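You operate a simulated robot arm through the tools that you are given. There is no shell and no other tool. Be economical: measure what you need, move in short steps, check, and stop when the job is done.

The job below is to be done with a simulated robot arm. You get a single attempt, and the scene is never put back.

## Task
Roll the steel cart to the yellow mark, brake it and lift the mix card's tub on top.
Fine: It is the yellow-lid tub on the lower deck with the card's filling. Leave the others there. Set down upright: what you pick out.

The check looks at the end state, three seconds after you hand in, the way a careful person would. Anything else that was tipped, shoved, dropped, spilled or broken makes it a failure. Lids that push on must go on centred and level and be pressed home; caps that screw on are set level and turned clockwise until they are tight.

## Robot
A 7-joint arm with a two-finger parallel gripper on a trunk, on a base that drives. Base frame: it is fixed to the floor where the robot stands at the start and does not move with it; the origin is under the middle of the robot, x ahead of it, y to its left, z up. Lengths are in cm, angles in rad, forces in N, time in s.
With the tool pointing down near the work surface it reaches from about 10 to 66 cm from the robot's upright axis, wherever it stands. Its first joint turns from -2.897 to 2.897 rad. Places, roughly: brake lever of the steel cart [60, -40, 60]; mix card [150, 25, 100]; steel cart [110, -40, 20]; top of the steel cart [110, -40, 80]. Payload 3.43 kg.
The TCP is the grasp point between the finger pads, 3 cm short of the fingertips. In the tool frame z runs along the fingers and y along their closing line. The gripper opens to 9.4 cm. The fingers are 2.8 cm wide and 1 cm thick; the gripper's body (5 by 9.6 cm) begins 5.5 cm behind the TCP.
Orientation is that of the tool frame in the base frame, as [roll, pitch, yaw] about the fixed x, y, z axes, in that order (R = Rz(yaw) Ry(pitch) Rx(roll)). With the fingers straight down and closing along the base's y, the tool's x points along the base's -x, its y along +y and its z along -z.

## Interface
- The arm moves only by the tool move_arm. Its argument "steps" is a list of rows, each a list of 7 numbers: the turn, a rotation vector about the base's x, y, z in units of 60 degrees (1.0 is 60 degrees), then the shift along the base's x, y, z in units of 150 mm (1.0 is 150 mm), then the opening in per cent of the stroke, from 0 (shut) to 100 (fully open). In form: [[ax, ay, az, x, y, z, hand], ...]. A call has 1 to 12 rows; each row is the pose to reach, as a shift and turn from the pose commanded when the call began. A call with a number of a shift or a turn outside -1 to 1 is refused whole. Each row takes 0.2 s and may step no farther than 5 cm and 0.15 rad from the row before; otherwise, or with a gripper value out of range, the whole call is refused. Where a pose cannot be reached the arm comes as near as it can. A force on the tool above 50 N (or 10 N above the force at the start of the call, whichever is more), or a blocked arm, ends the call early, and 0.2 s more pass. The fingers move at their own pace (about 4.5 cm/s each) and stop on an object; they squeeze with about 42 N. The grip force told is the motor's: it shows also when the fingers shut on nothing. Time passes only in rows, and 0.2 s behind the last, so rows that repeat a pose let the fingers close. The reply holds the time, the measured pose of the TCP, the force on the tool along the base axes, the opening and the grip force, in the units named above and with some noise, with the torque about the TCP (base axes, N m) and any sound that the robot's microphone picked up.
- Cameras (640 x 400 px; columns grow to the right, rows downward): "scene" is now at [44.39, 13.03, 121.12]; the picture's right is [-0.97, -0.25, 0.00], its down [-0.15, 0.59, -0.79] and it looks along [0.19, -0.77, -0.61] (base axes); focal length 267 px, centre (320, 200). "wrist" rides on the gripper at [7.6, 1.4, -10.3] in the tool frame; the picture's right is [-0.18, 0.98, 0.00], its down [-0.75, -0.14, -0.64] and it looks along [-0.63, -0.12, 0.77] (tool axes); focal length 243 px, centre (320, 200). There is no depth. A picture from a camera that has moved, and an enlarged one, comes with that camera's place and axes in the base frame and with its lens.
- camera(camera): a new picture of that camera. It takes no simulated time.
- move_column(by): slides the trunk up (or, below 0, down) by that many cm; the arm and the scene camera ride with it, the base frame stays. It gives what a move gives, with no picture.
- drive_base(legs): drives the robot by 1 to 6 legs, each [ahead, left, turn to the left] in cm, cm and rad, along the robot's own axes; the way and the turn of a leg run together, so that a leg with both is an arc; at most 150 cm and 3.142 rad a leg. The arm and the cameras ride along, it lands a little off, and it stops where it bumps. It gives what a move gives.
- aim_head(pan, tilt): turns the head with the scene camera to pan (to the left, within 1.798 rad either way) and tilt (down, from -0.506 to 1.204), counted from straight ahead of the robot. It gives what a move gives.
- close_up(camera, box): a new picture of the part [left, top, right, bottom] of that camera's present view, enlarged. It takes no simulated time.
- finish_job(): hands the job in; it is judged then, once.

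Go step by step. Nothing tells you exact positions but the pictures and the camera data: compare them with the known pose of the tool, close in by small moves and look again before you grip or let go. The budget is 120 turns and 78 pictures, counting those below and the enlarged ones. Unless the task says otherwise, let go and move clear before handing in, and close with one line.

The tools are called after "Request:" as name(argument=value, ...) on one line, values as JSON. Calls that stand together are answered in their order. move_arm: Moves the arm, as the interface text tells. Its arguments: {"type":"object","properties":{"steps":{"type":"array"}},"required":["steps"]} The other tools are called the same way: move_column (by) slides the trunk up or down; drive_base (legs) drives the base; aim_head (pan, tilt) turns the head that bears the scene camera; camera (camera) takes a picture; close_up (camera, box) takes an enlarged picture of a part of a camera's view; finish_job () hands the job in.

At the start:

```text
time_s: 0.0
ee_pos: [36.81, -48.11, 73.64]
tcp_rot: [3.141, 0.0, 3.142]
ft_force: [-0.7, 0.9, 0.0]
torque: [-0.02, 0.03, -0.01]
grip_width: 9.43
grip_force: 0.0
trunk travel left (down, up): [-31.4, 17.6]
robot x, y, heading: [0.05, 0.03, 0.002]
head pan, tilt: [-1.323, 0.66]
```

scene: 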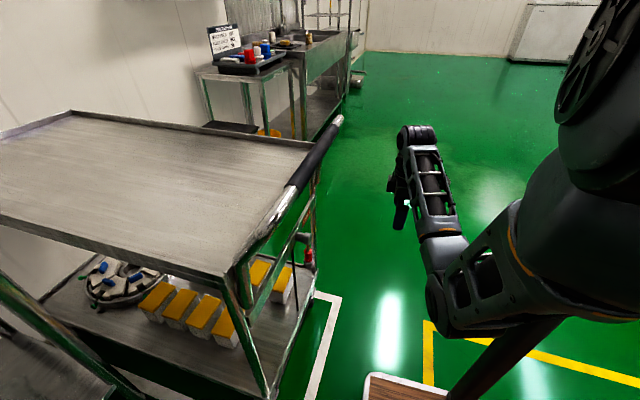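
wrist: 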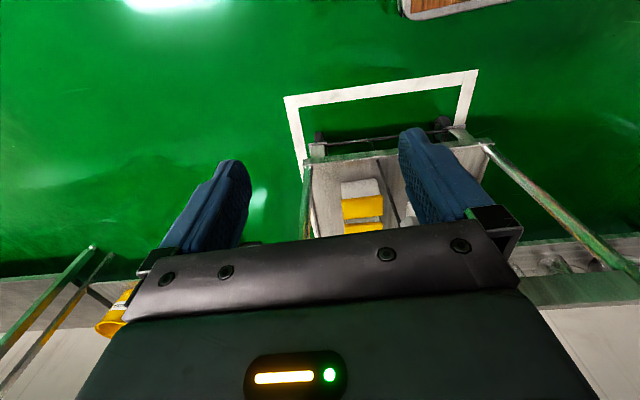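

I see the cart's deck to the left with yellow-lid tubs below, and a yellow floor mark at the lower right. I'll look around first: the mix card ahead, then the cart and the mark.

Request:
aim_head(pan=0.15, tilt=0.3)

Request:
camera(camera="scene")

Request:
aim_head(pan=-0.6, tilt=0.8)

Request:
camera(camera="scene")

Request:
aim_head(pan=-1.5, tilt=1.0)

Request:
camera(camera="scene")

```text
time_s: 1.6
ee_pos: [36.89, -48.26, 73.68]
tcp_rot: [3.141, 0.001, 3.141]
ft_force: [0.0, 0.5, -0.1]
torque: [0.0, -0.02, 0.0]
grip_width: 9.41
grip_force: 0.1
trunk travel left (down, up): [-31.4, 17.6]
robot x, y, heading: [0.14, 0.18, -0.005]
head pan, tilt: [0.15, 0.3]
```

```text
75 pictures are left
camera scene: at [51.5, 22.8, 124.38], right [0.15, -0.99, 0.0], down [-0.29, -0.04, -0.96], along [0.94, 0.14, -0.3], focal length 267 px, centre (320, 200)
```

scene: 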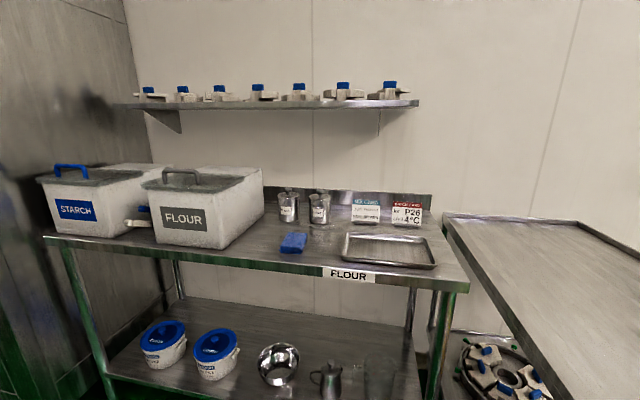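

```text
time_s: 2.7
ee_pos: [36.88, -48.11, 73.72]
tcp_rot: [-3.14, 0.0, 3.14]
ft_force: [-1.1, 0.2, -0.2]
torque: [-0.01, 0.02, 0.0]
grip_width: 9.4
grip_force: 0.0
trunk travel left (down, up): [-31.4, 17.6]
robot x, y, heading: [-0.18, 0.2, -0.002]
head pan, tilt: [-0.6, 0.799]
```

```text
74 pictures are left
camera scene: at [48.93, 16.85, 119.95], right [-0.56, -0.83, 0.0], down [-0.59, 0.4, -0.7], along [0.58, -0.39, -0.72], focal length 267 px, centre (320, 200)
```

scene: 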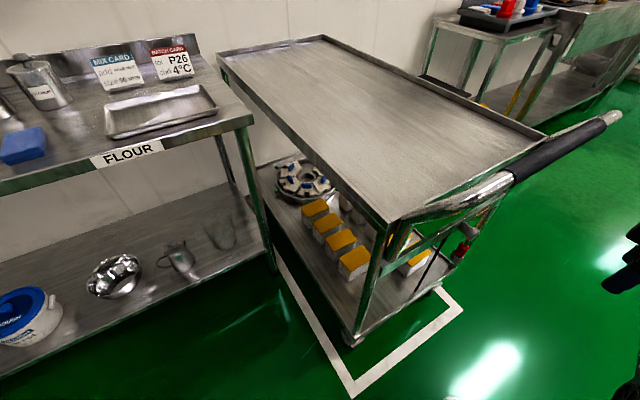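

```text
time_s: 3.9
ee_pos: [36.95, -48.13, 73.62]
tcp_rot: [-3.14, 0.0, 3.141]
ft_force: [0.0, -0.5, 0.1]
torque: [0.01, 0.0, 0.0]
grip_width: 9.38
grip_force: 0.1
trunk travel left (down, up): [-31.4, 17.6]
robot x, y, heading: [-0.06, 0.18, 0.002]
head pan, tilt: [-1.499, 1.0]
```

```text
73 pictures are left
camera scene: at [42.77, 14.46, 118.43], right [-1.0, -0.07, 0.0], down [-0.06, 0.84, -0.54], along [0.04, -0.54, -0.84], focal length 267 px, centre (320, 200)
```

scene: 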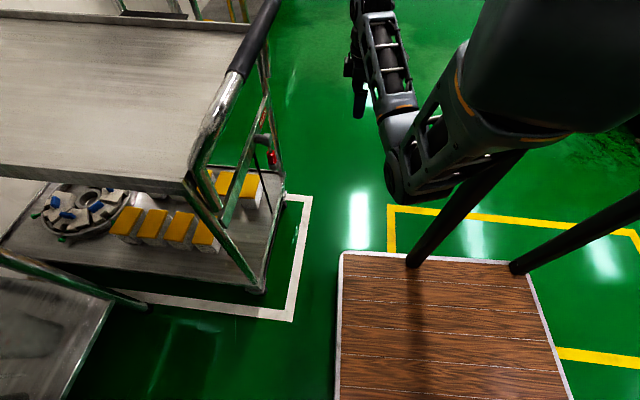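

The mix card stands on the bench at the back. I'll read it up close.

Request:
aim_head(pan=0.0, tilt=0.4)

Request:
close_up(camera="scene", box=[260, 140, 420, 240])

Request:
aim_head(pan=-1.79, tilt=0.9)

Request:
camera(camera="scene")

Request:
aim_head(pan=-1.2, tilt=0.9)

Request:
camera(camera="scene")

```text
time_s: 5.5
ee_pos: [36.85, -48.1, 73.71]
tcp_rot: [-3.141, 0.001, -3.141]
ft_force: [0.0, 0.0, 0.3]
torque: [0.01, -0.01, 0.0]
grip_width: 9.43
grip_force: 0.0
trunk travel left (down, up): [-31.4, 17.6]
robot x, y, heading: [0.16, 0.0, -0.002]
head pan, tilt: [0.0, 0.4]
```

```text
4.00 times, centred on (340, 190) of scene
camera zoom: at [51.53, 21.4, 123.45], right [0.0, -1.0, 0.0], down [-0.39, 0.0, -0.92], along [0.92, 0.0, -0.39], focal length 1066 px, centre (240, 240)
```

zoom: 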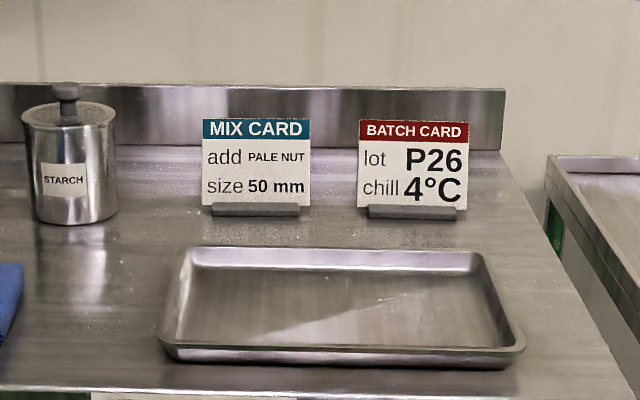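

```text
time_s: 7.3
ee_pos: [36.88, -48.12, 73.66]
tcp_rot: [3.141, 0.001, 3.141]
ft_force: [-0.5, 0.3, -0.3]
torque: [-0.05, -0.01, 0.05]
grip_width: 9.4
grip_force: 0.0
trunk travel left (down, up): [-31.4, 17.6]
robot x, y, heading: [-0.26, -0.0, -0.0]
head pan, tilt: [-1.791, 0.901]
```

```text
71 pictures are left
camera scene: at [40.63, 14.04, 119.16], right [-0.98, 0.22, 0.0], down [0.17, 0.76, -0.62], along [-0.14, -0.61, -0.78], focal length 267 px, centre (320, 200)
```

scene: 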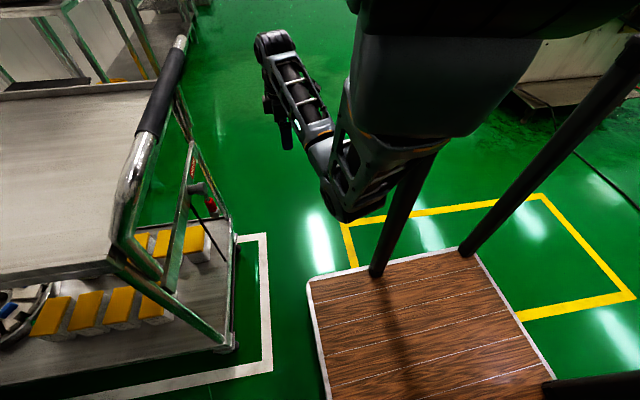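

```text
time_s: 8.3
ee_pos: [36.91, -48.15, 73.67]
tcp_rot: [3.14, -0.001, 3.14]
ft_force: [0.3, -0.1, -0.2]
torque: [-0.03, -0.02, 0.01]
grip_width: 9.41
grip_force: 0.0
trunk travel left (down, up): [-31.4, 17.6]
robot x, y, heading: [0.07, 0.07, -0.003]
head pan, tilt: [-1.201, 0.901]
```

```text
70 pictures are left
camera scene: at [44.99, 14.36, 119.16], right [-0.93, -0.36, 0.0], down [-0.28, 0.73, -0.62], along [0.22, -0.58, -0.78], focal length 267 px, centre (320, 200)
```

scene: 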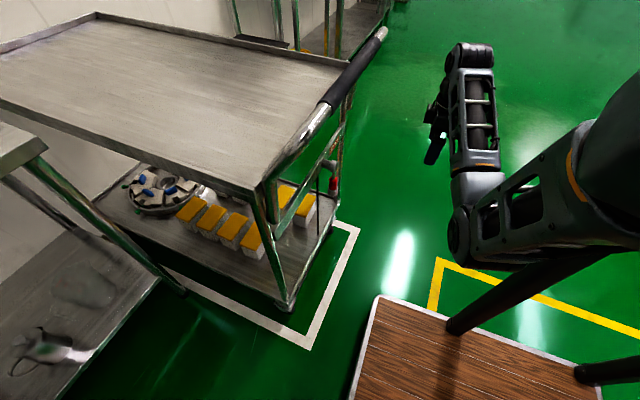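

The card asks for "PALE NUT". Now a closer look at the tubs, the handle and the brake lever.

Request:
close_up(camera="scene", box=[110, 160, 350, 310])

Request:
close_up(camera="scene", box=[230, 20, 430, 220])

Request:
close_up(camera="wrist", box=[280, 80, 500, 240])

```text
2.67 times, centred on (230, 235) of scene
camera zoom: at [44.99, 14.36, 119.16], right [-0.93, -0.36, 0.0], down [-0.28, 0.73, -0.62], along [0.22, -0.58, -0.78], focal length 711 px, centre (560, 107)
```

zoom: 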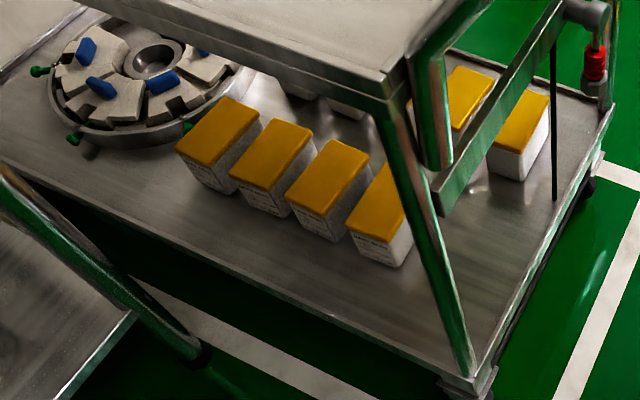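

```text
2.00 times, centred on (330, 120) of scene
camera zoom: at [44.99, 14.36, 119.16], right [-0.93, -0.36, 0.0], down [-0.28, 0.73, -0.62], along [0.22, -0.58, -0.78], focal length 533 px, centre (300, 360)
```

zoom: 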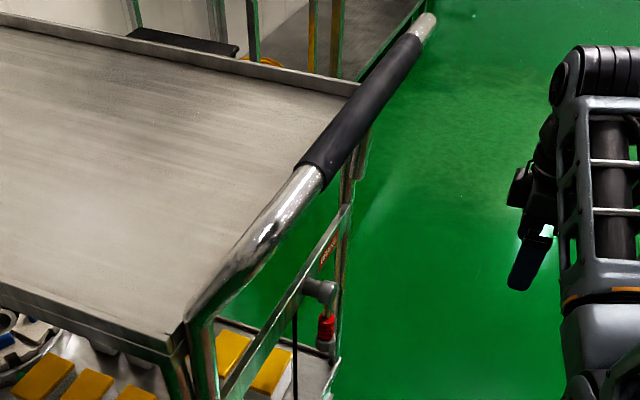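

```text
2.50 times, centred on (390, 160) of wrist
camera zoom: at [29.18, -46.72, 83.84], right [0.18, 0.98, 0.0], down [0.75, -0.14, 0.64], along [0.63, -0.12, -0.77], focal length 606 px, centre (145, 300)
```

zoom: 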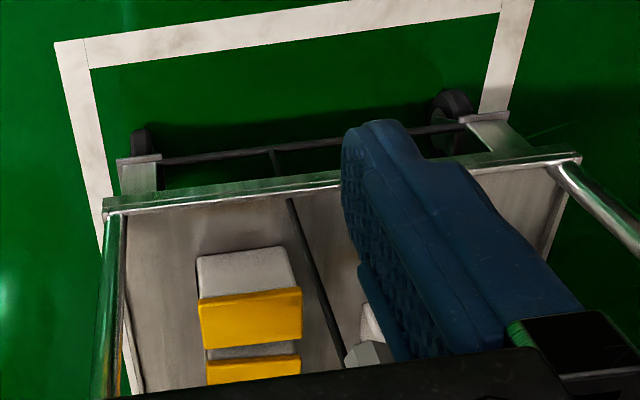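

The tubs seem to carry printed faces. I'll zoom closer on them and on the brake lever.

Request:
close_up(camera="scene", box=[170, 190, 270, 265])

Request:
close_up(camera="scene", box=[265, 110, 365, 240])

```text
5.33 times, centred on (220, 228) of scene
camera zoom: at [44.99, 14.36, 119.16], right [-0.93, -0.36, 0.0], down [-0.28, 0.73, -0.62], along [0.22, -0.58, -0.78], focal length 1422 px, centre (853, 53)
```

zoom: 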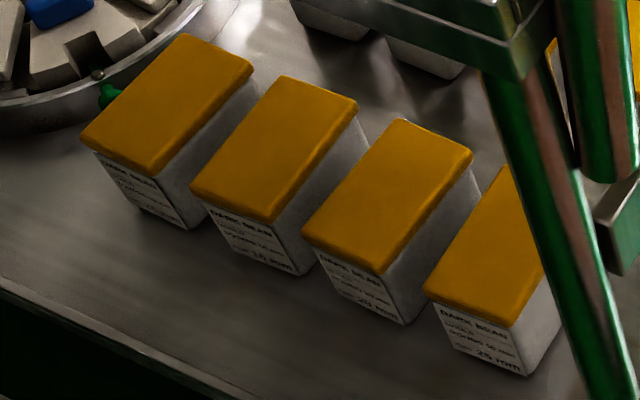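

```text
3.08 times, centred on (315, 175) of scene
camera zoom: at [44.99, 14.36, 119.16], right [-0.93, -0.36, 0.0], down [-0.28, 0.73, -0.62], along [0.22, -0.58, -0.78], focal length 820 px, centre (335, 277)
```

zoom: 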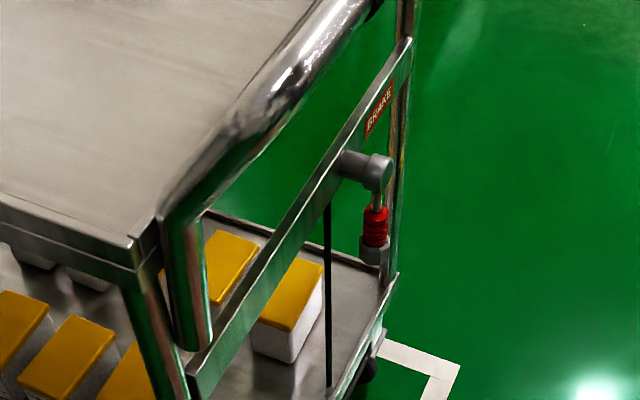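

The near tubs read "DARK BEAN", so the target must be among the others. I'll move the robot behind the cart's handle end, where I can see the lever and tubs and pull straight.

Request:
drive_base(legs=[[0, -37, 0]])

Request:
aim_head(pan=-0.3, tilt=1.0)

Request:
camera(camera="scene")

Request:
camera(camera="wrist")

```text
time_s: 10.6
ee_pos: [36.89, -84.86, 73.58]
tcp_rot: [-3.141, 0.001, -3.141]
ft_force: [0.8, 0.6, -0.6]
torque: [-0.01, 0.01, -0.02]
grip_width: 9.41
grip_force: 0.0
trunk travel left (down, up): [-31.4, 17.6]
robot x, y, heading: [-0.09, -37.2, 0.002]
head pan, tilt: [-1.201, 0.901]
```

```text
time_s: 11.8
ee_pos: [37.1, -84.85, 73.65]
tcp_rot: [3.14, 0.001, -3.139]
ft_force: [0.2, -0.6, 0.6]
torque: [-0.02, -0.01, 0.01]
grip_width: 9.42
grip_force: 0.0
trunk travel left (down, up): [-31.4, 17.6]
robot x, y, heading: [0.55, -36.93, 0.005]
head pan, tilt: [-0.3, 1.0]
```

```text
64 pictures are left
camera scene: at [48.92, -17.39, 118.43], right [-0.29, -0.96, 0.0], down [-0.8, 0.25, -0.54], along [0.52, -0.16, -0.84], focal length 267 px, centre (320, 200)
```

scene: 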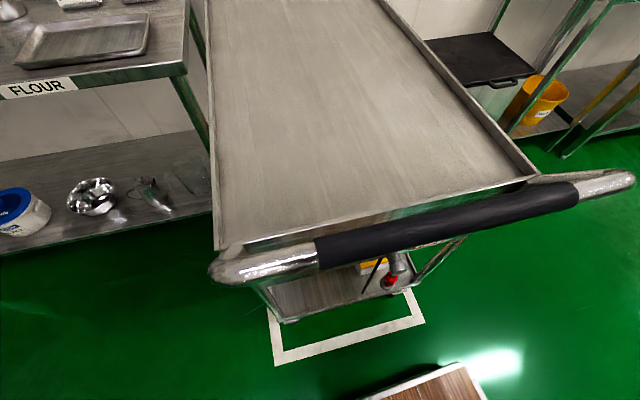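

```text
63 pictures are left
camera wrist: at [29.32, -83.48, 83.84], right [0.18, 0.98, 0.0], down [0.75, -0.14, 0.64], along [0.63, -0.12, -0.77], focal length 243 px, centre (320, 200)
```

wrist: 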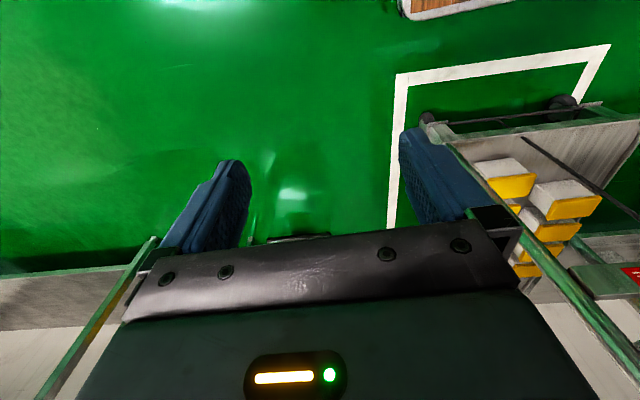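

I see the handle from above now. Let me check the far tubs through the wrist camera.

Request:
close_up(camera="wrist", box=[440, 80, 640, 300])

Request:
close_up(camera="scene", box=[240, 220, 460, 370])

```text
1.82 times, centred on (540, 190) of wrist
camera zoom: at [29.32, -83.48, 83.84], right [0.18, 0.98, 0.0], down [0.75, -0.14, 0.64], along [0.63, -0.12, -0.77], focal length 441 px, centre (-80, 218)
```

zoom: 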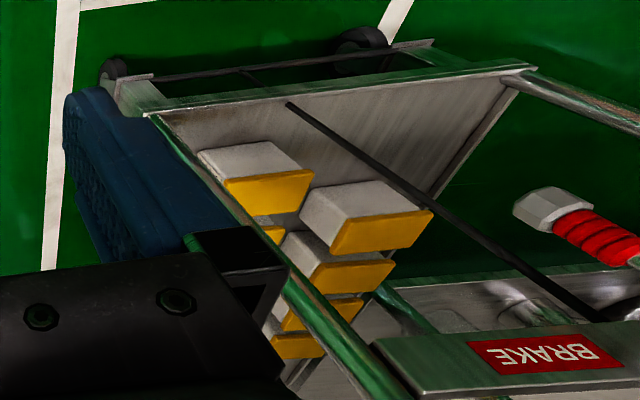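

```text
2.67 times, centred on (350, 295) of scene
camera zoom: at [48.92, -17.39, 118.43], right [-0.29, -0.96, 0.0], down [-0.8, 0.25, -0.54], along [0.52, -0.16, -0.84], focal length 711 px, centre (240, -53)
```

zoom: 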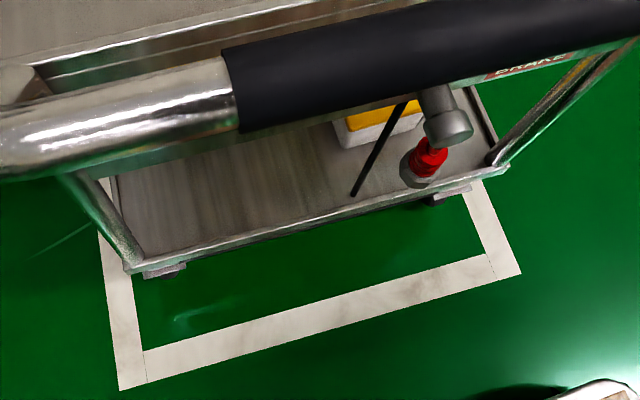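

The lever hangs from a spindle on the crossbar; I'll deal with it once the cart is on the mark. First I raise the trunk, then bring the gripper up and swing it round to straddle the handle.

Request:
move_column(by=14)

Request:
move_arm(steps=[[0, 0, 0.13, 0, 0, 0.3, 100], [0, 0, 0.26, 0, 0.2, 0.6, 100], [0, 0, 0.39, 0, 0.45, 0.8, 100], [0, 0, 0.52, 0, 0.7, 0.9, 100], [0, 0, 0.65, 0, 0.95, 1.0, 100], [0, 0, 0.78, 0, 1, 1.0, 100], [0, 0, 0.9, 0, 1, 1.0, 100], [0, 0, 1.0, 0, 1, 1.0, 100]])

```text
time_s: 13.5
ee_pos: [37.03, -84.91, 87.56]
tcp_rot: [3.141, 0.001, -3.14]
ft_force: [0.8, -0.2, 0.0]
torque: [-0.03, 0.0, 0.01]
grip_width: 9.4
grip_force: 0.0
trunk travel left (down, up): [-45.4, 3.6]
robot x, y, heading: [-0.04, -36.67, -0.002]
head pan, tilt: [-0.3, 1.0]
```

```text
refused: row 2 steps farther than a row can; nothing moved
```

The trunk is up; that call stepped too far, so I'll shorten the rows.

Request:
move_arm(steps=[[0, 0, 0.1, 0, 0, 0.3, 100], [0, 0, 0.2, 0, 0.1, 0.6, 100], [0, 0, 0.3, 0, 0.3, 0.8, 100], [0, 0, 0.4, 0, 0.55, 1.0, 100], [0, 0, 0.5, 0, 0.8, 1.0, 100], [0, 0, 0.6, 0, 1, 1.0, 100], [0, 0, 0.74, 0, 1, 1.0, 100], [0, 0, 0.87, 0, 1, 1.0, 100], [0, 0, 1.0, 0, 1, 1.0, 100]])

Request:
move_arm(steps=[[0, 0, 0.12, 0.0, 0.3, 0, 100], [0, 0, 0.24, 0.0, 0.6, 0, 100], [0, 0, 0.36, 0.0, 0.9, 0, 100], [0, 0, 0.5, 0.0, 1.0, 0, 100]])

Request:
camera(camera="wrist")

Request:
camera(camera="scene")

```text
time_s: 14.3
ee_pos: [44.02, -74.52, 95.53]
tcp_rot: [3.06, 0.186, -2.779]
ft_force: [0.3, -0.7, 0.7]
torque: [0.0, 0.0, 0.02]
grip_width: 9.4
grip_force: 0.0
trunk travel left (down, up): [-45.4, 3.6]
robot x, y, heading: [0.13, -37.01, -0.002]
head pan, tilt: [-0.3, 1.0]
stopped in row 4: the arm was blocked; the commanded pose is now the measured one
```

```text
time_s: 15.5
ee_pos: [46.66, -57.59, 95.6]
tcp_rot: [3.095, 0.315, -2.315]
ft_force: [0.3, 0.1, 0.2]
torque: [-0.03, 0.02, -0.02]
grip_width: 9.4
grip_force: 0.1
trunk travel left (down, up): [-45.4, 3.6]
robot x, y, heading: [0.13, -36.92, -0.002]
head pan, tilt: [-0.3, 1.0]
stopped in row 4: the arm was blocked; the commanded pose is now the measured one
```

```text
60 pictures are left
camera wrist: at [38.8, -64.63, 103.01], right [-0.61, 0.78, 0.1], down [0.48, 0.27, 0.84], along [0.63, 0.56, -0.54], focal length 243 px, centre (320, 200)
```

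wrist: 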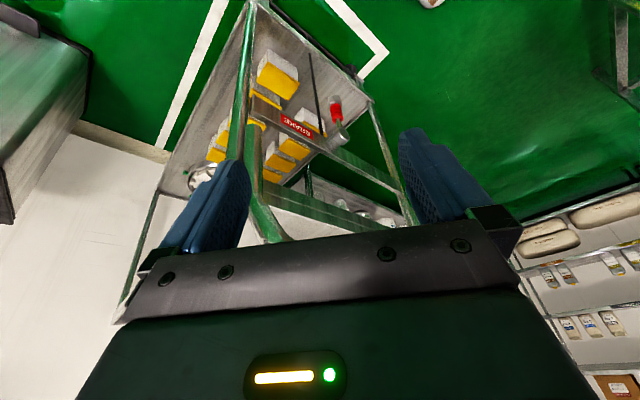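

```text
59 pictures are left
camera scene: at [48.93, -17.36, 132.43], right [-0.29, -0.96, 0.0], down [-0.8, 0.25, -0.54], along [0.52, -0.16, -0.84], focal length 267 px, centre (320, 200)
```

scene: 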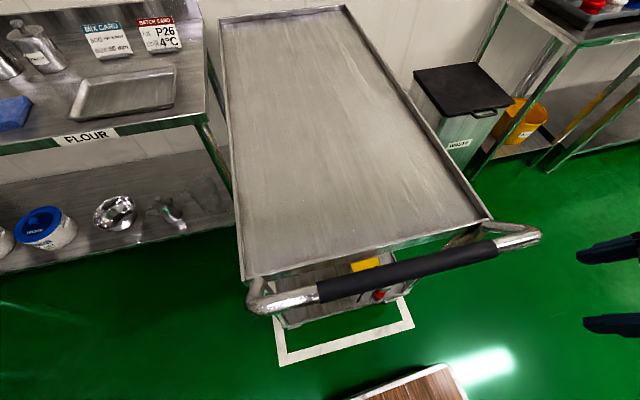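

The high tool-down pose isn't reachable, so I'll approach the handle (about [57, -34, 95.5]) slanting 45° forward and down instead. I re-orient first, clear of the handle.

Request:
move_arm(steps=[[-0.07, -0.08, 0.067, -0.03, 0.05, 0.07, 100], [-0.14, -0.16, 0.135, -0.06, 0.15, 0.14, 100], [-0.209, -0.24, 0.202, -0.1, 0.25, 0.21, 100], [-0.279, -0.32, 0.27, -0.13, 0.35, 0.28, 100], [-0.349, -0.4, 0.337, -0.16, 0.45, 0.35, 100], [-0.419, -0.48, 0.404, -0.2, 0.55, 0.42, 100], [-0.488, -0.56, 0.472, -0.2, 0.65, 0.5, 100], [-0.558, -0.64, 0.539, -0.2, 0.75, 0.5, 100]])

```text
time_s: 17.3
ee_pos: [43.1, -53.05, 94.71]
tcp_rot: [-2.355, -0.002, -1.57]
ft_force: [0.9, -0.1, -0.3]
torque: [0.03, -0.01, 0.01]
grip_width: 9.4
grip_force: 0.0
out of reach, approached as far as the arm can: row 2, 3, 4, 5, 6, 7, 8
trunk travel left (down, up): [-45.4, 3.6]
robot x, y, heading: [-0.05, -36.8, 0.003]
head pan, tilt: [-0.3, 1.0]
```

The orientation came out right but that height isn't reachable at this slant. I'll flatten the tool to nearly horizontal, which lowers the wrist, and slide toward the handle's centre.

Request:
move_arm(steps=[[0, -0.117, 0, 0, 0.15, 0, 100], [0, -0.233, 0, 0, 0.35, 0, 100], [0, -0.35, 0, 0, 0.55, 0, 100], [0, -0.467, 0, 0, 0.75, 0, 100], [0, -0.583, 0, 0, 1, 0, 100], [0, -0.583, 0, 0, 1, 0, 100]])

Request:
camera(camera="scene")

Request:
camera(camera="wrist")

```text
time_s: 18.7
ee_pos: [50.93, -53.04, 102.98]
tcp_rot: [-1.749, 0.002, -1.574]
ft_force: [-0.4, -0.7, -0.7]
torque: [0.02, -0.01, -0.01]
grip_width: 9.39
grip_force: 0.0
out of reach, approached as far as the arm can: row 1, 2, 3, 4, 5, 6
trunk travel left (down, up): [-45.4, 3.6]
robot x, y, heading: [0.3, -36.66, 0.005]
head pan, tilt: [-0.3, 1.0]
```

```text
58 pictures are left
camera scene: at [48.92, -17.37, 132.44], right [-0.29, -0.96, 0.0], down [-0.8, 0.25, -0.54], along [0.52, -0.16, -0.84], focal length 267 px, centre (320, 200)
```

scene: 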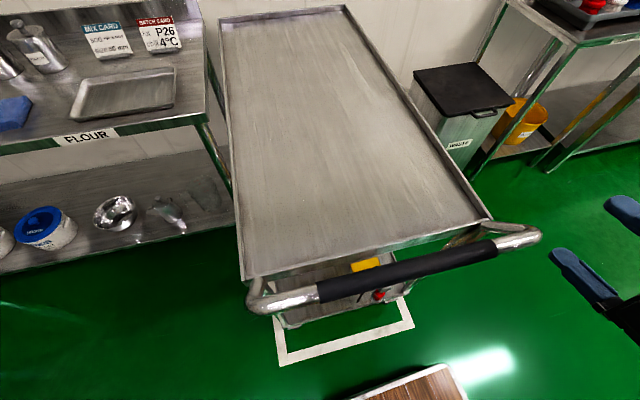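

```text
57 pictures are left
camera wrist: at [40.52, -60.61, 103.34], right [-0.17, 0.18, -0.97], down [-0.6, 0.76, 0.25], along [0.78, 0.63, -0.02], focal length 243 px, centre (320, 200)
```

wrist: 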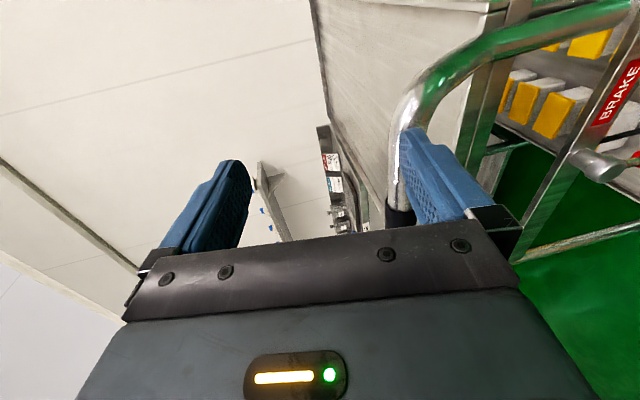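

The arm's wrist is stuck at its reach limit sideways, so I'll keep this posture and let the base and the trunk do the positioning.

Request:
drive_base(legs=[[-5, 0, 0], [0, 17, 0]])

Request:
move_column(by=-7)

Request:
camera(camera="wrist")

Request:
aim_head(pan=-0.9, tilt=0.9)

Request:
camera(camera="scene")

```text
time_s: 20.7
ee_pos: [46.08, -35.88, 102.96]
tcp_rot: [-1.751, 0.0, -1.571]
ft_force: [-0.3, 0.2, -0.3]
torque: [-0.02, 0.0, 0.02]
grip_width: 9.39
grip_force: 0.1
trunk travel left (down, up): [-45.4, 3.6]
robot x, y, heading: [-4.98, -19.9, 0.003]
head pan, tilt: [-0.3, 1.0]
```

```text
time_s: 21.8
ee_pos: [45.94, -35.87, 95.98]
tcp_rot: [-1.75, -0.002, -1.571]
ft_force: [-0.5, 0.3, 0.2]
torque: [0.01, -0.04, -0.02]
grip_width: 9.38
grip_force: 0.0
trunk travel left (down, up): [-38.4, 10.6]
robot x, y, heading: [-5.12, -19.84, 0.005]
head pan, tilt: [-0.3, 1.0]
```

```text
56 pictures are left
camera wrist: at [35.56, -43.55, 96.34], right [-0.18, 0.18, -0.97], down [-0.61, 0.75, 0.25], along [0.78, 0.63, -0.02], focal length 243 px, centre (320, 200)
```

wrist: 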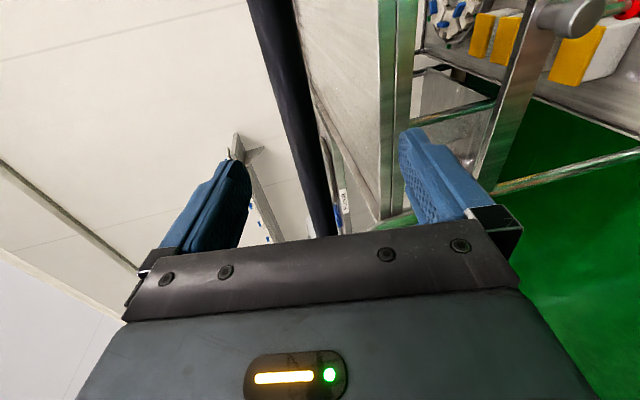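

```text
time_s: 22.8
ee_pos: [46.0, -35.9, 95.94]
tcp_rot: [-1.75, 0.001, -1.569]
ft_force: [0.2, 0.1, -0.3]
torque: [0.03, -0.03, 0.01]
grip_width: 9.42
grip_force: 0.0
trunk travel left (down, up): [-38.4, 10.6]
robot x, y, heading: [-5.1, -19.99, 0.007]
head pan, tilt: [-0.901, 0.901]
```

```text
55 pictures are left
camera scene: at [41.93, -4.15, 126.15], right [-0.78, -0.62, 0.0], down [-0.49, 0.61, -0.62], along [0.39, -0.48, -0.78], focal length 267 px, centre (320, 200)
```

scene: 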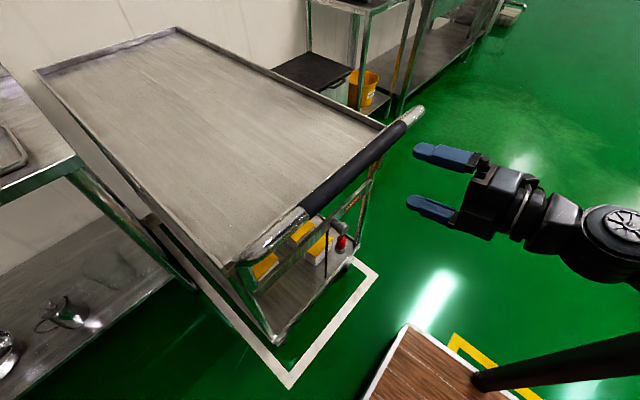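

The fingers straddle the bar's height (about 96). I'll drive ahead about 11 cm and look.

Request:
drive_base(legs=[[10.8, 0, 0]])

Request:
camera(camera="wrist")

Request:
close_up(camera="scene", box=[260, 80, 520, 300])

```text
time_s: 24.0
ee_pos: [56.75, -35.84, 95.96]
tcp_rot: [-1.752, 0.001, -1.573]
ft_force: [0.5, 0.0, -0.5]
torque: [0.0, 0.01, -0.03]
grip_width: 9.38
grip_force: 0.2
trunk travel left (down, up): [-38.4, 10.6]
robot x, y, heading: [5.92, -19.78, 0.004]
head pan, tilt: [-0.901, 0.901]
```

```text
54 pictures are left
camera wrist: at [46.3, -43.54, 96.33], right [-0.18, 0.18, -0.97], down [-0.61, 0.75, 0.25], along [0.78, 0.63, -0.02], focal length 243 px, centre (320, 200)
```

wrist: 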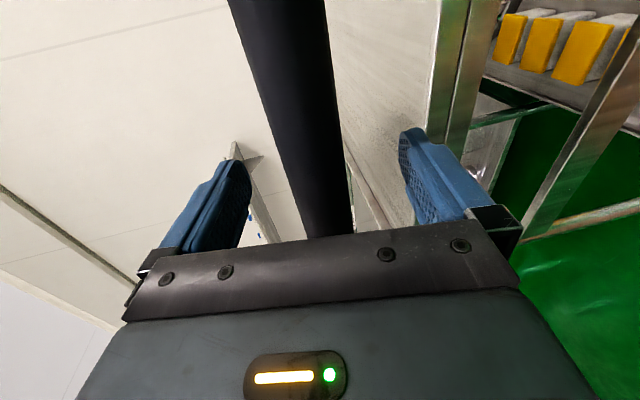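

```text
1.82 times, centred on (390, 190) of scene
camera zoom: at [52.69, -4.15, 126.16], right [-0.78, -0.62, 0.0], down [-0.49, 0.61, -0.62], along [0.39, -0.49, -0.78], focal length 485 px, centre (193, 218)
```

zoom: 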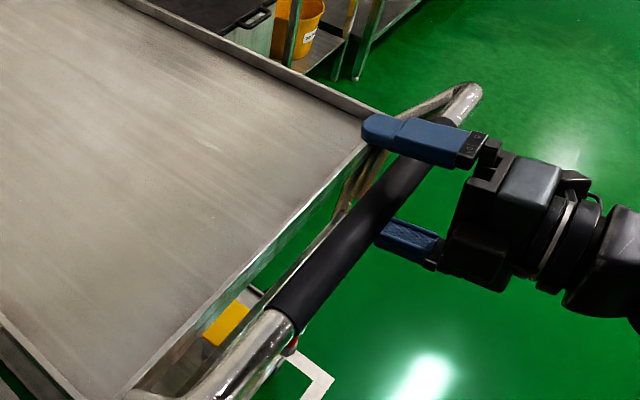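

The bar lies between the pads; I close on it.

Request:
move_arm(steps=[[0, 0, 0, 0, 0, 0, 0], [0, 0, 0, 0, 0, 0, 0], [0, 0, 0, 0, 0, 0, 0], [0, 0, 0, 0, 0, 0, 0], [0, 0, 0, 0, 0, 0, 0], [0, 0, 0, 0, 0, 0, 0]])

Request:
drive_base(legs=[[-5, 0, 0]])

Request:
camera(camera="scene")

```text
time_s: 25.4
ee_pos: [56.7, -35.92, 95.9]
tcp_rot: [-1.75, 0.0, -1.573]
ft_force: [-1.5, -0.6, -3.4]
torque: [0.69, -0.07, -0.13]
grip_width: 3.33
grip_force: 45.0
trunk travel left (down, up): [-38.4, 10.6]
robot x, y, heading: [5.72, -19.91, -0.0]
head pan, tilt: [-0.901, 0.901]
```

```text
time_s: 26.2
ee_pos: [54.33, -35.72, 96.28]
tcp_rot: [-1.741, 0.002, -1.571]
ft_force: [-12.1, 1.3, 6.2]
torque: [0.45, 0.09, 0.19]
grip_width: 2.89
grip_force: 44.3
trunk travel left (down, up): [-38.4, 10.6]
robot x, y, heading: [3.62, -20.28, 0.01]
head pan, tilt: [-0.901, 0.901]
stopped in leg 1: the force on the tool passed its limit at 116 N (the readings are from after the stop); the commanded pose is now the measured one
```

```text
52 pictures are left
camera scene: at [50.29, -4.17, 126.18], right [-0.78, -0.62, 0.0], down [-0.49, 0.61, -0.62], along [0.39, -0.49, -0.78], focal length 267 px, centre (320, 200)
```

scene: 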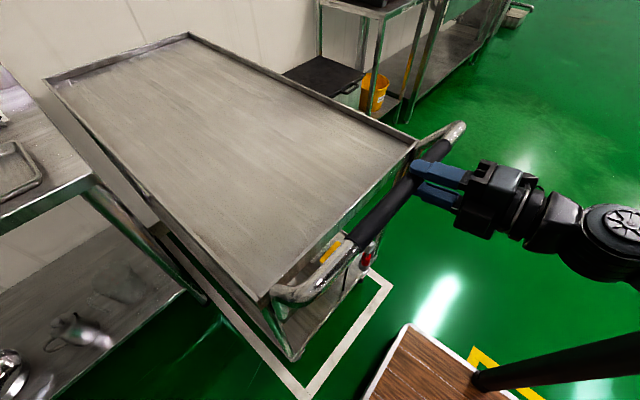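

The pull ran into a hard resistance and the cart did not move – it seems the brake is on now. I'll look at the lever and wheels.

Request:
aim_head(pan=-0.7, tilt=1.1)

Request:
camera(camera="scene")

Request:
close_up(camera="wrist", box=[400, 0, 640, 250])

```text
time_s: 27.0
ee_pos: [54.44, -35.86, 96.35]
tcp_rot: [-1.744, 0.003, -1.572]
ft_force: [-18.7, 2.8, 10.5]
torque: [0.85, -0.2, -0.21]
grip_width: 2.85
grip_force: 44.5
trunk travel left (down, up): [-38.4, 10.6]
robot x, y, heading: [3.52, -19.83, 0.002]
head pan, tilt: [-0.7, 1.1]
```

```text
51 pictures are left
camera scene: at [50.4, -2.32, 124.81], right [-0.64, -0.77, 0.0], down [-0.68, 0.57, -0.45], along [0.35, -0.29, -0.89], focal length 267 px, centre (320, 200)
```

scene: 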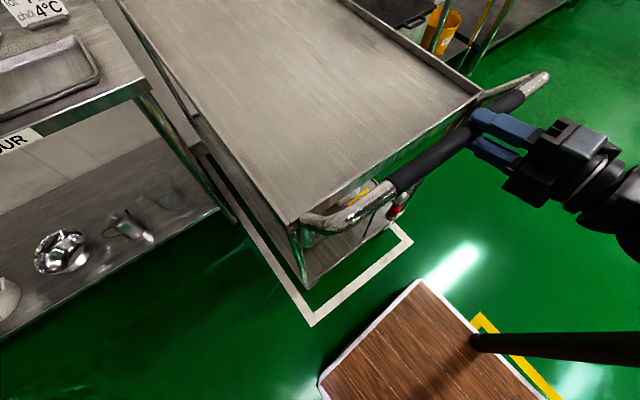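

```text
1.60 times, centred on (520, 125) of wrist
camera zoom: at [44.07, -43.41, 96.57], right [-0.17, 0.19, -0.97], down [-0.61, 0.75, 0.25], along [0.78, 0.63, -0.01], focal length 388 px, centre (0, 320)
```

zoom: 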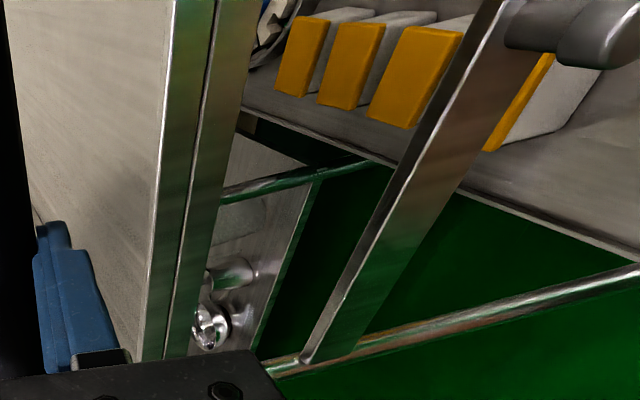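

A steady ~19 N pull does not move it either. I'll let go, back off and inspect the lever end-on.

Request:
move_arm(steps=[[0, 0, 0, 0, 0, 0, 100], [0, 0, 0, 0, 0, 0, 100], [0, 0, 0, 0, 0, 0, 100], [0, 0, 0, 0, 0, 0, 100], [0, 0, 0, 0, 0, 0, 100], [0, 0, 0, 0, 0, 0, 100]])

Request:
drive_base(legs=[[-40, 0, 0], [0, -20, 0]])

Request:
aim_head(pan=-0.4, tilt=0.7)

Request:
camera(camera="scene")

```text
time_s: 28.4
ee_pos: [54.53, -35.79, 96.25]
tcp_rot: [-1.741, 0.003, -1.568]
ft_force: [0.1, 0.5, -0.1]
torque: [-0.04, -0.02, -0.04]
grip_width: 9.41
grip_force: 0.2
trunk travel left (down, up): [-38.4, 10.6]
robot x, y, heading: [3.39, -19.52, 0.007]
head pan, tilt: [-0.7, 1.1]
```

```text
time_s: 32.0
ee_pos: [15.09, -55.93, 96.27]
tcp_rot: [-1.742, 0.004, -1.565]
ft_force: [0.1, -0.6, 0.0]
torque: [0.01, -0.01, -0.03]
grip_width: 9.42
grip_force: 0.0
trunk travel left (down, up): [-38.4, 10.6]
robot x, y, heading: [-36.18, -40.77, 0.007]
head pan, tilt: [-0.7, 1.1]
```

```text
time_s: 32.9
ee_pos: [15.13, -55.97, 96.27]
tcp_rot: [-1.741, 0.004, -1.562]
ft_force: [-1.1, 1.2, -0.5]
torque: [0.0, 0.01, 0.03]
grip_width: 9.4
grip_force: 0.0
trunk travel left (down, up): [-38.4, 10.6]
robot x, y, heading: [-36.43, -40.36, 0.006]
head pan, tilt: [-0.4, 0.7]
```

```text
49 pictures are left
camera scene: at [13.83, -21.76, 127.76], right [-0.38, -0.92, 0.0], down [-0.6, 0.25, -0.76], along [0.71, -0.29, -0.64], focal length 267 px, centre (320, 200)
```

scene: 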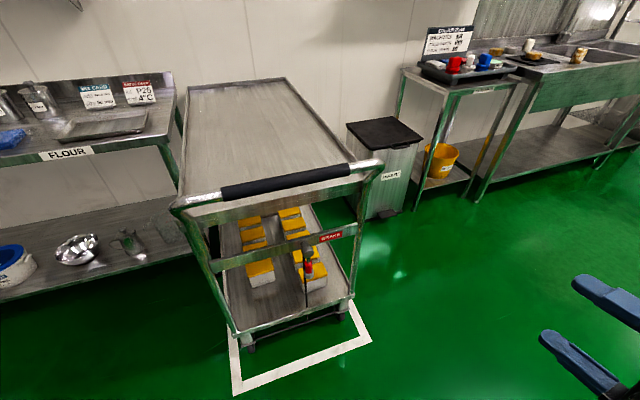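

Request:
close_up(camera="scene", box=[200, 190, 380, 360])

Request:
close_up(camera="scene", box=[270, 220, 360, 290])

```text
2.35 times, centred on (290, 275) of scene
camera zoom: at [13.83, -21.76, 127.76], right [-0.38, -0.92, 0.0], down [-0.6, 0.25, -0.76], along [0.71, -0.29, -0.64], focal length 627 px, centre (391, 24)
```

zoom: 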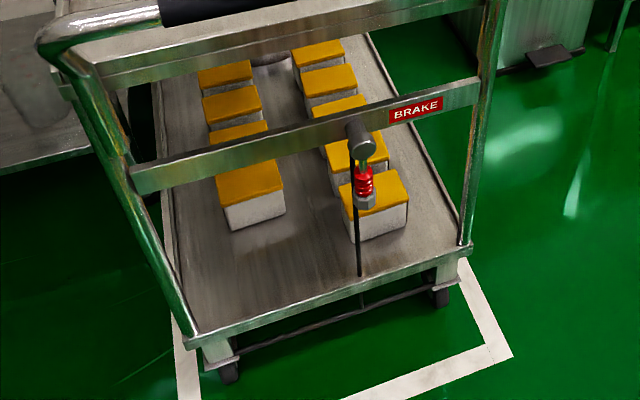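

```text
5.71 times, centred on (315, 255) of scene
camera zoom: at [13.83, -21.76, 127.76], right [-0.38, -0.92, 0.0], down [-0.6, 0.25, -0.76], along [0.71, -0.29, -0.64], focal length 1524 px, centre (349, -114)
```

zoom: 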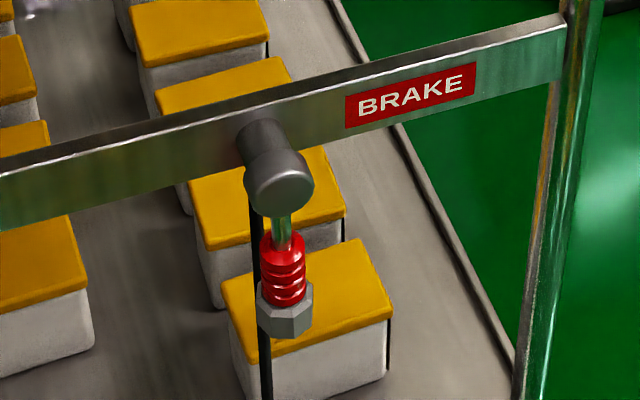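

The lever hangs straight down with the BRAKE plate beside it. Before touching it I want a gentle pull test; first I stretch the arm further out in front, since its wrist was folded too near the axis.

Request:
move_arm(steps=[[0, 0, 0, 0.25, 0, 0, 100], [0, 0, 0, 0.5, 0, 0, 100], [0, 0, 0, 0.75, 0.1, 0, 100], [0, 0, 0, 0.95, 0.3, 0, 100], [0, 0, 0, 0.95, 0.6, 0, 100], [0, 0, 0, 0.95, 0.9, 0, 100], [0, 0, 0, 0.95, 1.0, 0, 100]])

```text
time_s: 33.5
ee_pos: [16.57, -61.2, 97.24]
tcp_rot: [-1.696, 0.105, -1.9]
ft_force: [0.5, 0.2, -0.4]
torque: [0.0, 0.02, -0.03]
grip_width: 9.4
grip_force: 0.0
trunk travel left (down, up): [-38.4, 10.6]
robot x, y, heading: [-35.85, -40.17, 0.009]
head pan, tilt: [-0.4, 0.7]
stopped in row 3: the arm was blocked; the commanded pose is now the measured one
```

The arm got blocked again; I'll look at its posture.

Request:
aim_head(pan=-1.5, tilt=0.6)

Request:
camera(camera="scene")

```text
time_s: 34.9
ee_pos: [16.53, -61.39, 97.14]
tcp_rot: [-1.696, 0.104, -1.901]
ft_force: [-0.9, 0.7, 0.0]
torque: [-0.02, 0.02, 0.01]
grip_width: 9.39
grip_force: 0.1
trunk travel left (down, up): [-38.4, 10.6]
robot x, y, heading: [-36.16, -40.4, 0.002]
head pan, tilt: [-1.499, 0.6]
```

```text
46 pictures are left
camera scene: at [6.69, -27.32, 128.63], right [-1.0, -0.08, 0.0], down [-0.05, 0.56, -0.83], along [0.07, -0.82, -0.56], focal length 267 px, centre (320, 200)
```

scene: 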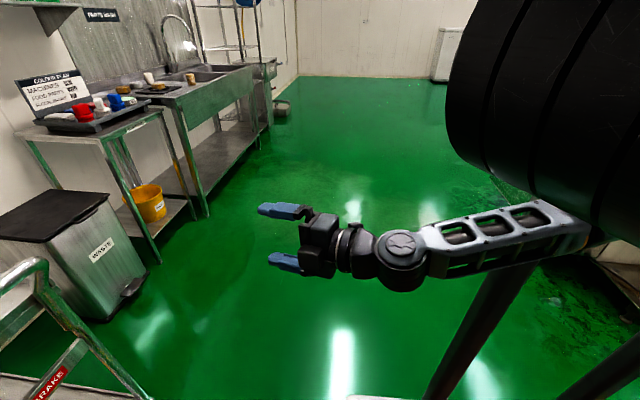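

The forearm comes from close under the shoulder drum, so it is folded tight. I'll lower the TCP first, then extend outward.

Request:
move_arm(steps=[[0, 0, 0, 0, 0, -0.2, 100], [0, 0, 0, 0, 0, -0.4, 100], [0, 0, 0, 0, 0, -0.6, 100], [0, 0, 0, 0, 0, -0.8, 100], [0, 0, 0, 0, 0, -1, 100]])

Request:
move_arm(steps=[[0, 0, 0, 0.2, 0, 0, 100], [0, 0, 0, 0.4, 0, 0, 100], [0, 0, 0, 0.6, 0, 0, 100], [0, 0, 0, 0.8, 0, 0, 100]])

```text
time_s: 36.1
ee_pos: [17.81, -66.39, 83.71]
tcp_rot: [-1.696, 0.1, -1.9]
ft_force: [0.0, 0.3, -0.2]
torque: [0.0, 0.0, 0.0]
grip_width: 9.42
grip_force: 0.0
out of reach, approached as far as the arm can: row 1, 2, 3, 4, 5
trunk travel left (down, up): [-38.4, 10.6]
robot x, y, heading: [-35.95, -40.46, 0.013]
head pan, tilt: [-1.499, 0.6]
```

```text
time_s: 37.1
ee_pos: [23.37, -72.38, 83.95]
tcp_rot: [-1.679, 0.164, -2.164]
ft_force: [1.1, -1.0, -0.3]
torque: [0.0, -0.01, -0.02]
grip_width: 9.43
grip_force: 0.0
trunk travel left (down, up): [-38.4, 10.6]
robot x, y, heading: [-36.28, -39.81, 0.006]
head pan, tilt: [-1.499, 0.6]
stopped in row 4: the arm was blocked; the commanded pose is now the measured one
```

The tool swings sideways instead of following, so some link is jammed. I'll look again before choosing a different posture.

Request:
aim_head(pan=-1.79, tilt=0.9)

Request:
camera(camera="scene")

```text
time_s: 37.9
ee_pos: [23.38, -72.56, 83.82]
tcp_rot: [-1.678, 0.16, -2.167]
ft_force: [0.7, 0.9, 0.4]
torque: [-0.03, -0.01, 0.01]
grip_width: 9.41
grip_force: 0.1
trunk travel left (down, up): [-38.4, 10.6]
robot x, y, heading: [-35.88, -40.18, 0.006]
head pan, tilt: [-1.791, 0.901]
```

```text
45 pictures are left
camera scene: at [4.43, -25.42, 126.09], right [-0.98, 0.21, 0.0], down [0.16, 0.76, -0.62], along [-0.13, -0.61, -0.78], focal length 267 px, centre (320, 200)
```

scene: 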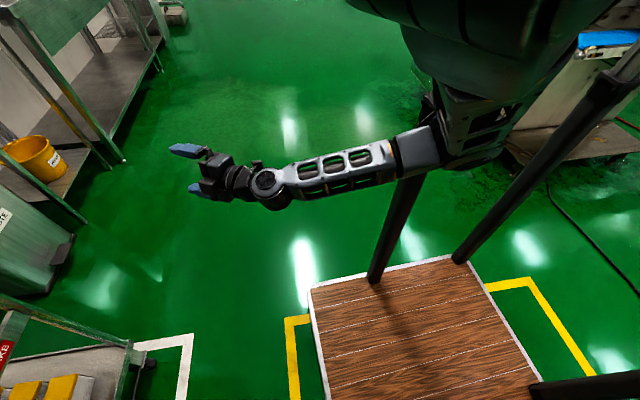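

The elbow hangs low to the right and the tool's natural direction is about 34° to the right of the robot's heading. So I'll turn the robot left by that much, so that the tool points along +x at the cart's end, and drop to lever height to test the lever.

Request:
drive_base(legs=[[0, 0, 0.597]])

Request:
move_column(by=-26)

Request:
aim_head(pan=-0.75, tilt=0.7)

Request:
camera(camera="scene")

```text
time_s: 40.0
ee_pos: [30.96, -31.73, 83.93]
tcp_rot: [-1.677, 0.157, -1.542]
ft_force: [0.0, 0.8, -1.1]
torque: [-0.01, -0.03, 0.01]
grip_width: 9.41
grip_force: 0.1
trunk travel left (down, up): [-38.4, 10.6]
robot x, y, heading: [-36.26, -40.26, 0.628]
head pan, tilt: [-1.791, 0.901]
```

```text
time_s: 42.6
ee_pos: [30.94, -32.27, 57.94]
tcp_rot: [-1.678, 0.161, -1.551]
ft_force: [-0.7, 0.3, -0.5]
torque: [-0.03, -0.02, 0.0]
grip_width: 9.4
grip_force: 0.0
trunk travel left (down, up): [-12.4, 36.6]
robot x, y, heading: [-35.94, -40.36, 0.633]
head pan, tilt: [-1.791, 0.901]
```

```text
time_s: 43.9
ee_pos: [30.96, -32.18, 57.93]
tcp_rot: [-1.679, 0.161, -1.552]
ft_force: [0.0, -0.5, 0.0]
torque: [0.02, 0.03, 0.0]
grip_width: 9.37
grip_force: 0.0
trunk travel left (down, up): [-12.4, 36.6]
robot x, y, heading: [-36.04, -40.52, 0.63]
head pan, tilt: [-0.75, 0.7]
```

```text
44 pictures are left
camera scene: at [-6.39, 1.05, 101.73], right [-0.12, -0.99, 0.0], down [-0.64, 0.08, -0.77], along [0.76, -0.09, -0.64], focal length 267 px, centre (320, 200)
```

scene: 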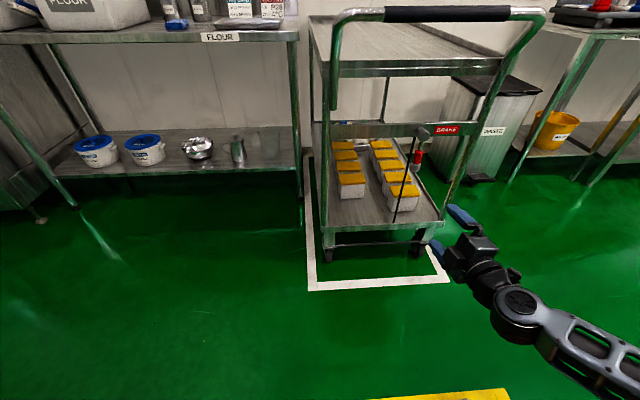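

Good: the tool now faces the cart end. I'll roll the gripper 90° so the fingers can straddle the lever sideways (and later the tub), with the wrist camera on top.

Request:
move_arm(steps=[[-0.14, 0, 0, 0, 0, 0, 100], [-0.28, 0, 0, 0, 0, 0, 100], [-0.42, 0, 0, 0, 0, 0, 100], [-0.56, 0, 0, 0, 0, 0, 100], [-0.7, 0, 0, 0, 0, 0, 100], [-0.84, 0, 0, 0, 0, 0, 100], [-0.98, 0, 0, 0, 0, 0, 100]])

Request:
move_arm(steps=[[-0.14, 0, 0, 0, 0, 0, 100], [-0.28, 0, 0, 0, 0, 0, 100], [-0.42, 0, 0, 0, 0, 0, 100]])

Request:
camera(camera="wrist")

```text
time_s: 44.5
ee_pos: [29.8, -35.62, 57.53]
tcp_rot: [-1.673, 0.057, -1.745]
ft_force: [1.4, -0.1, -0.1]
torque: [-0.01, -0.03, -0.01]
grip_width: 9.39
grip_force: 0.0
trunk travel left (down, up): [-12.4, 36.6]
robot x, y, heading: [-36.35, -40.28, 0.631]
head pan, tilt: [-0.75, 0.7]
stopped in row 2: the arm was blocked; the commanded pose is now the measured one
```

```text
time_s: 45.1
ee_pos: [28.04, -38.78, 57.12]
tcp_rot: [-1.626, -0.14, -1.918]
ft_force: [-0.7, 1.3, -0.2]
torque: [-0.03, 0.02, -0.02]
grip_width: 9.37
grip_force: 0.1
trunk travel left (down, up): [-12.4, 36.6]
robot x, y, heading: [-36.13, -40.11, 0.629]
head pan, tilt: [-0.75, 0.7]
stopped in row 3: the arm was blocked; the commanded pose is now the measured one
```

```text
43 pictures are left
camera wrist: at [15.59, -42.47, 57.35], right [-0.04, 0.06, -1.0], down [-0.33, 0.94, 0.07], along [0.94, 0.33, -0.01], focal length 243 px, centre (320, 200)
```

wrist: 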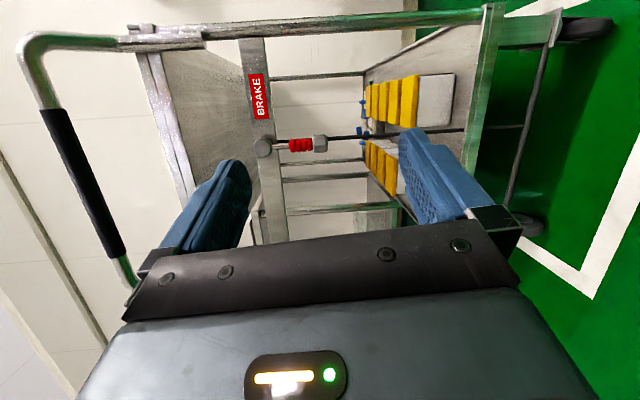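

The gripper's roll is at its limit that way; the natural pose has the camera underneath. I'll roll the other way to fingers-sideways.

Request:
move_arm(steps=[[0.134, -0.027, 0.017, 0.02, 0.05, 0.01, 100], [0.268, -0.055, 0.035, 0.04, 0.1, 0.02, 100], [0.401, -0.082, 0.052, 0.06, 0.15, 0.03, 100], [0.535, -0.109, 0.069, 0.08, 0.2, 0.04, 100], [0.669, -0.137, 0.087, 0.1, 0.25, 0.05, 100], [0.8025, -0.164, 0.104, 0.12, 0.3, 0.06, 100]])

Request:
move_arm(steps=[[0.134, -0.027, 0.017, 0, 0, 0, 100], [0.268, -0.055, 0.035, 0, 0, 0, 100], [0.401, -0.082, 0.052, 0, 0, 0, 100], [0.535, -0.109, 0.069, 0, 0, 0, 100], [0.669, -0.137, 0.087, 0, 0, 0, 100], [0.8025, -0.164, 0.104, 0, 0, 0, 100]])

Request:
camera(camera="wrist")

```text
time_s: 46.0
ee_pos: [27.11, -38.95, 57.1]
tcp_rot: [-1.691, 0.361, -2.023]
ft_force: [-0.1, 0.4, -0.7]
torque: [-0.01, -0.01, -0.01]
grip_width: 9.39
grip_force: 0.0
trunk travel left (down, up): [-12.4, 36.6]
robot x, y, heading: [-36.26, -40.37, 0.633]
head pan, tilt: [-0.75, 0.7]
stopped in row 4: the arm was blocked; the commanded pose is now the measured one
```

```text
time_s: 46.9
ee_pos: [26.71, -37.65, 56.28]
tcp_rot: [-1.917, 0.981, -2.245]
ft_force: [0.0, -0.3, -0.1]
torque: [-0.03, -0.02, 0.04]
grip_width: 9.4
grip_force: 0.0
trunk travel left (down, up): [-12.4, 36.6]
robot x, y, heading: [-36.47, -40.01, 0.63]
head pan, tilt: [-0.75, 0.7]
stopped in row 4: the arm was blocked; the commanded pose is now the measured one
```

```text
42 pictures are left
camera wrist: at [14.96, -36.04, 51.04], right [0.28, 0.89, -0.36], down [-0.36, 0.45, 0.82], along [0.89, -0.1, 0.44], focal length 243 px, centre (320, 200)
```

wrist: 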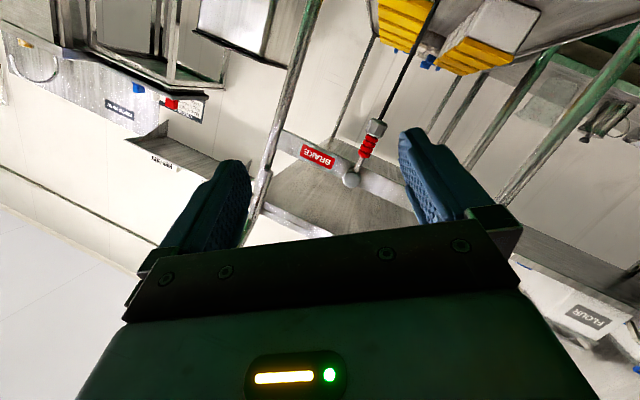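

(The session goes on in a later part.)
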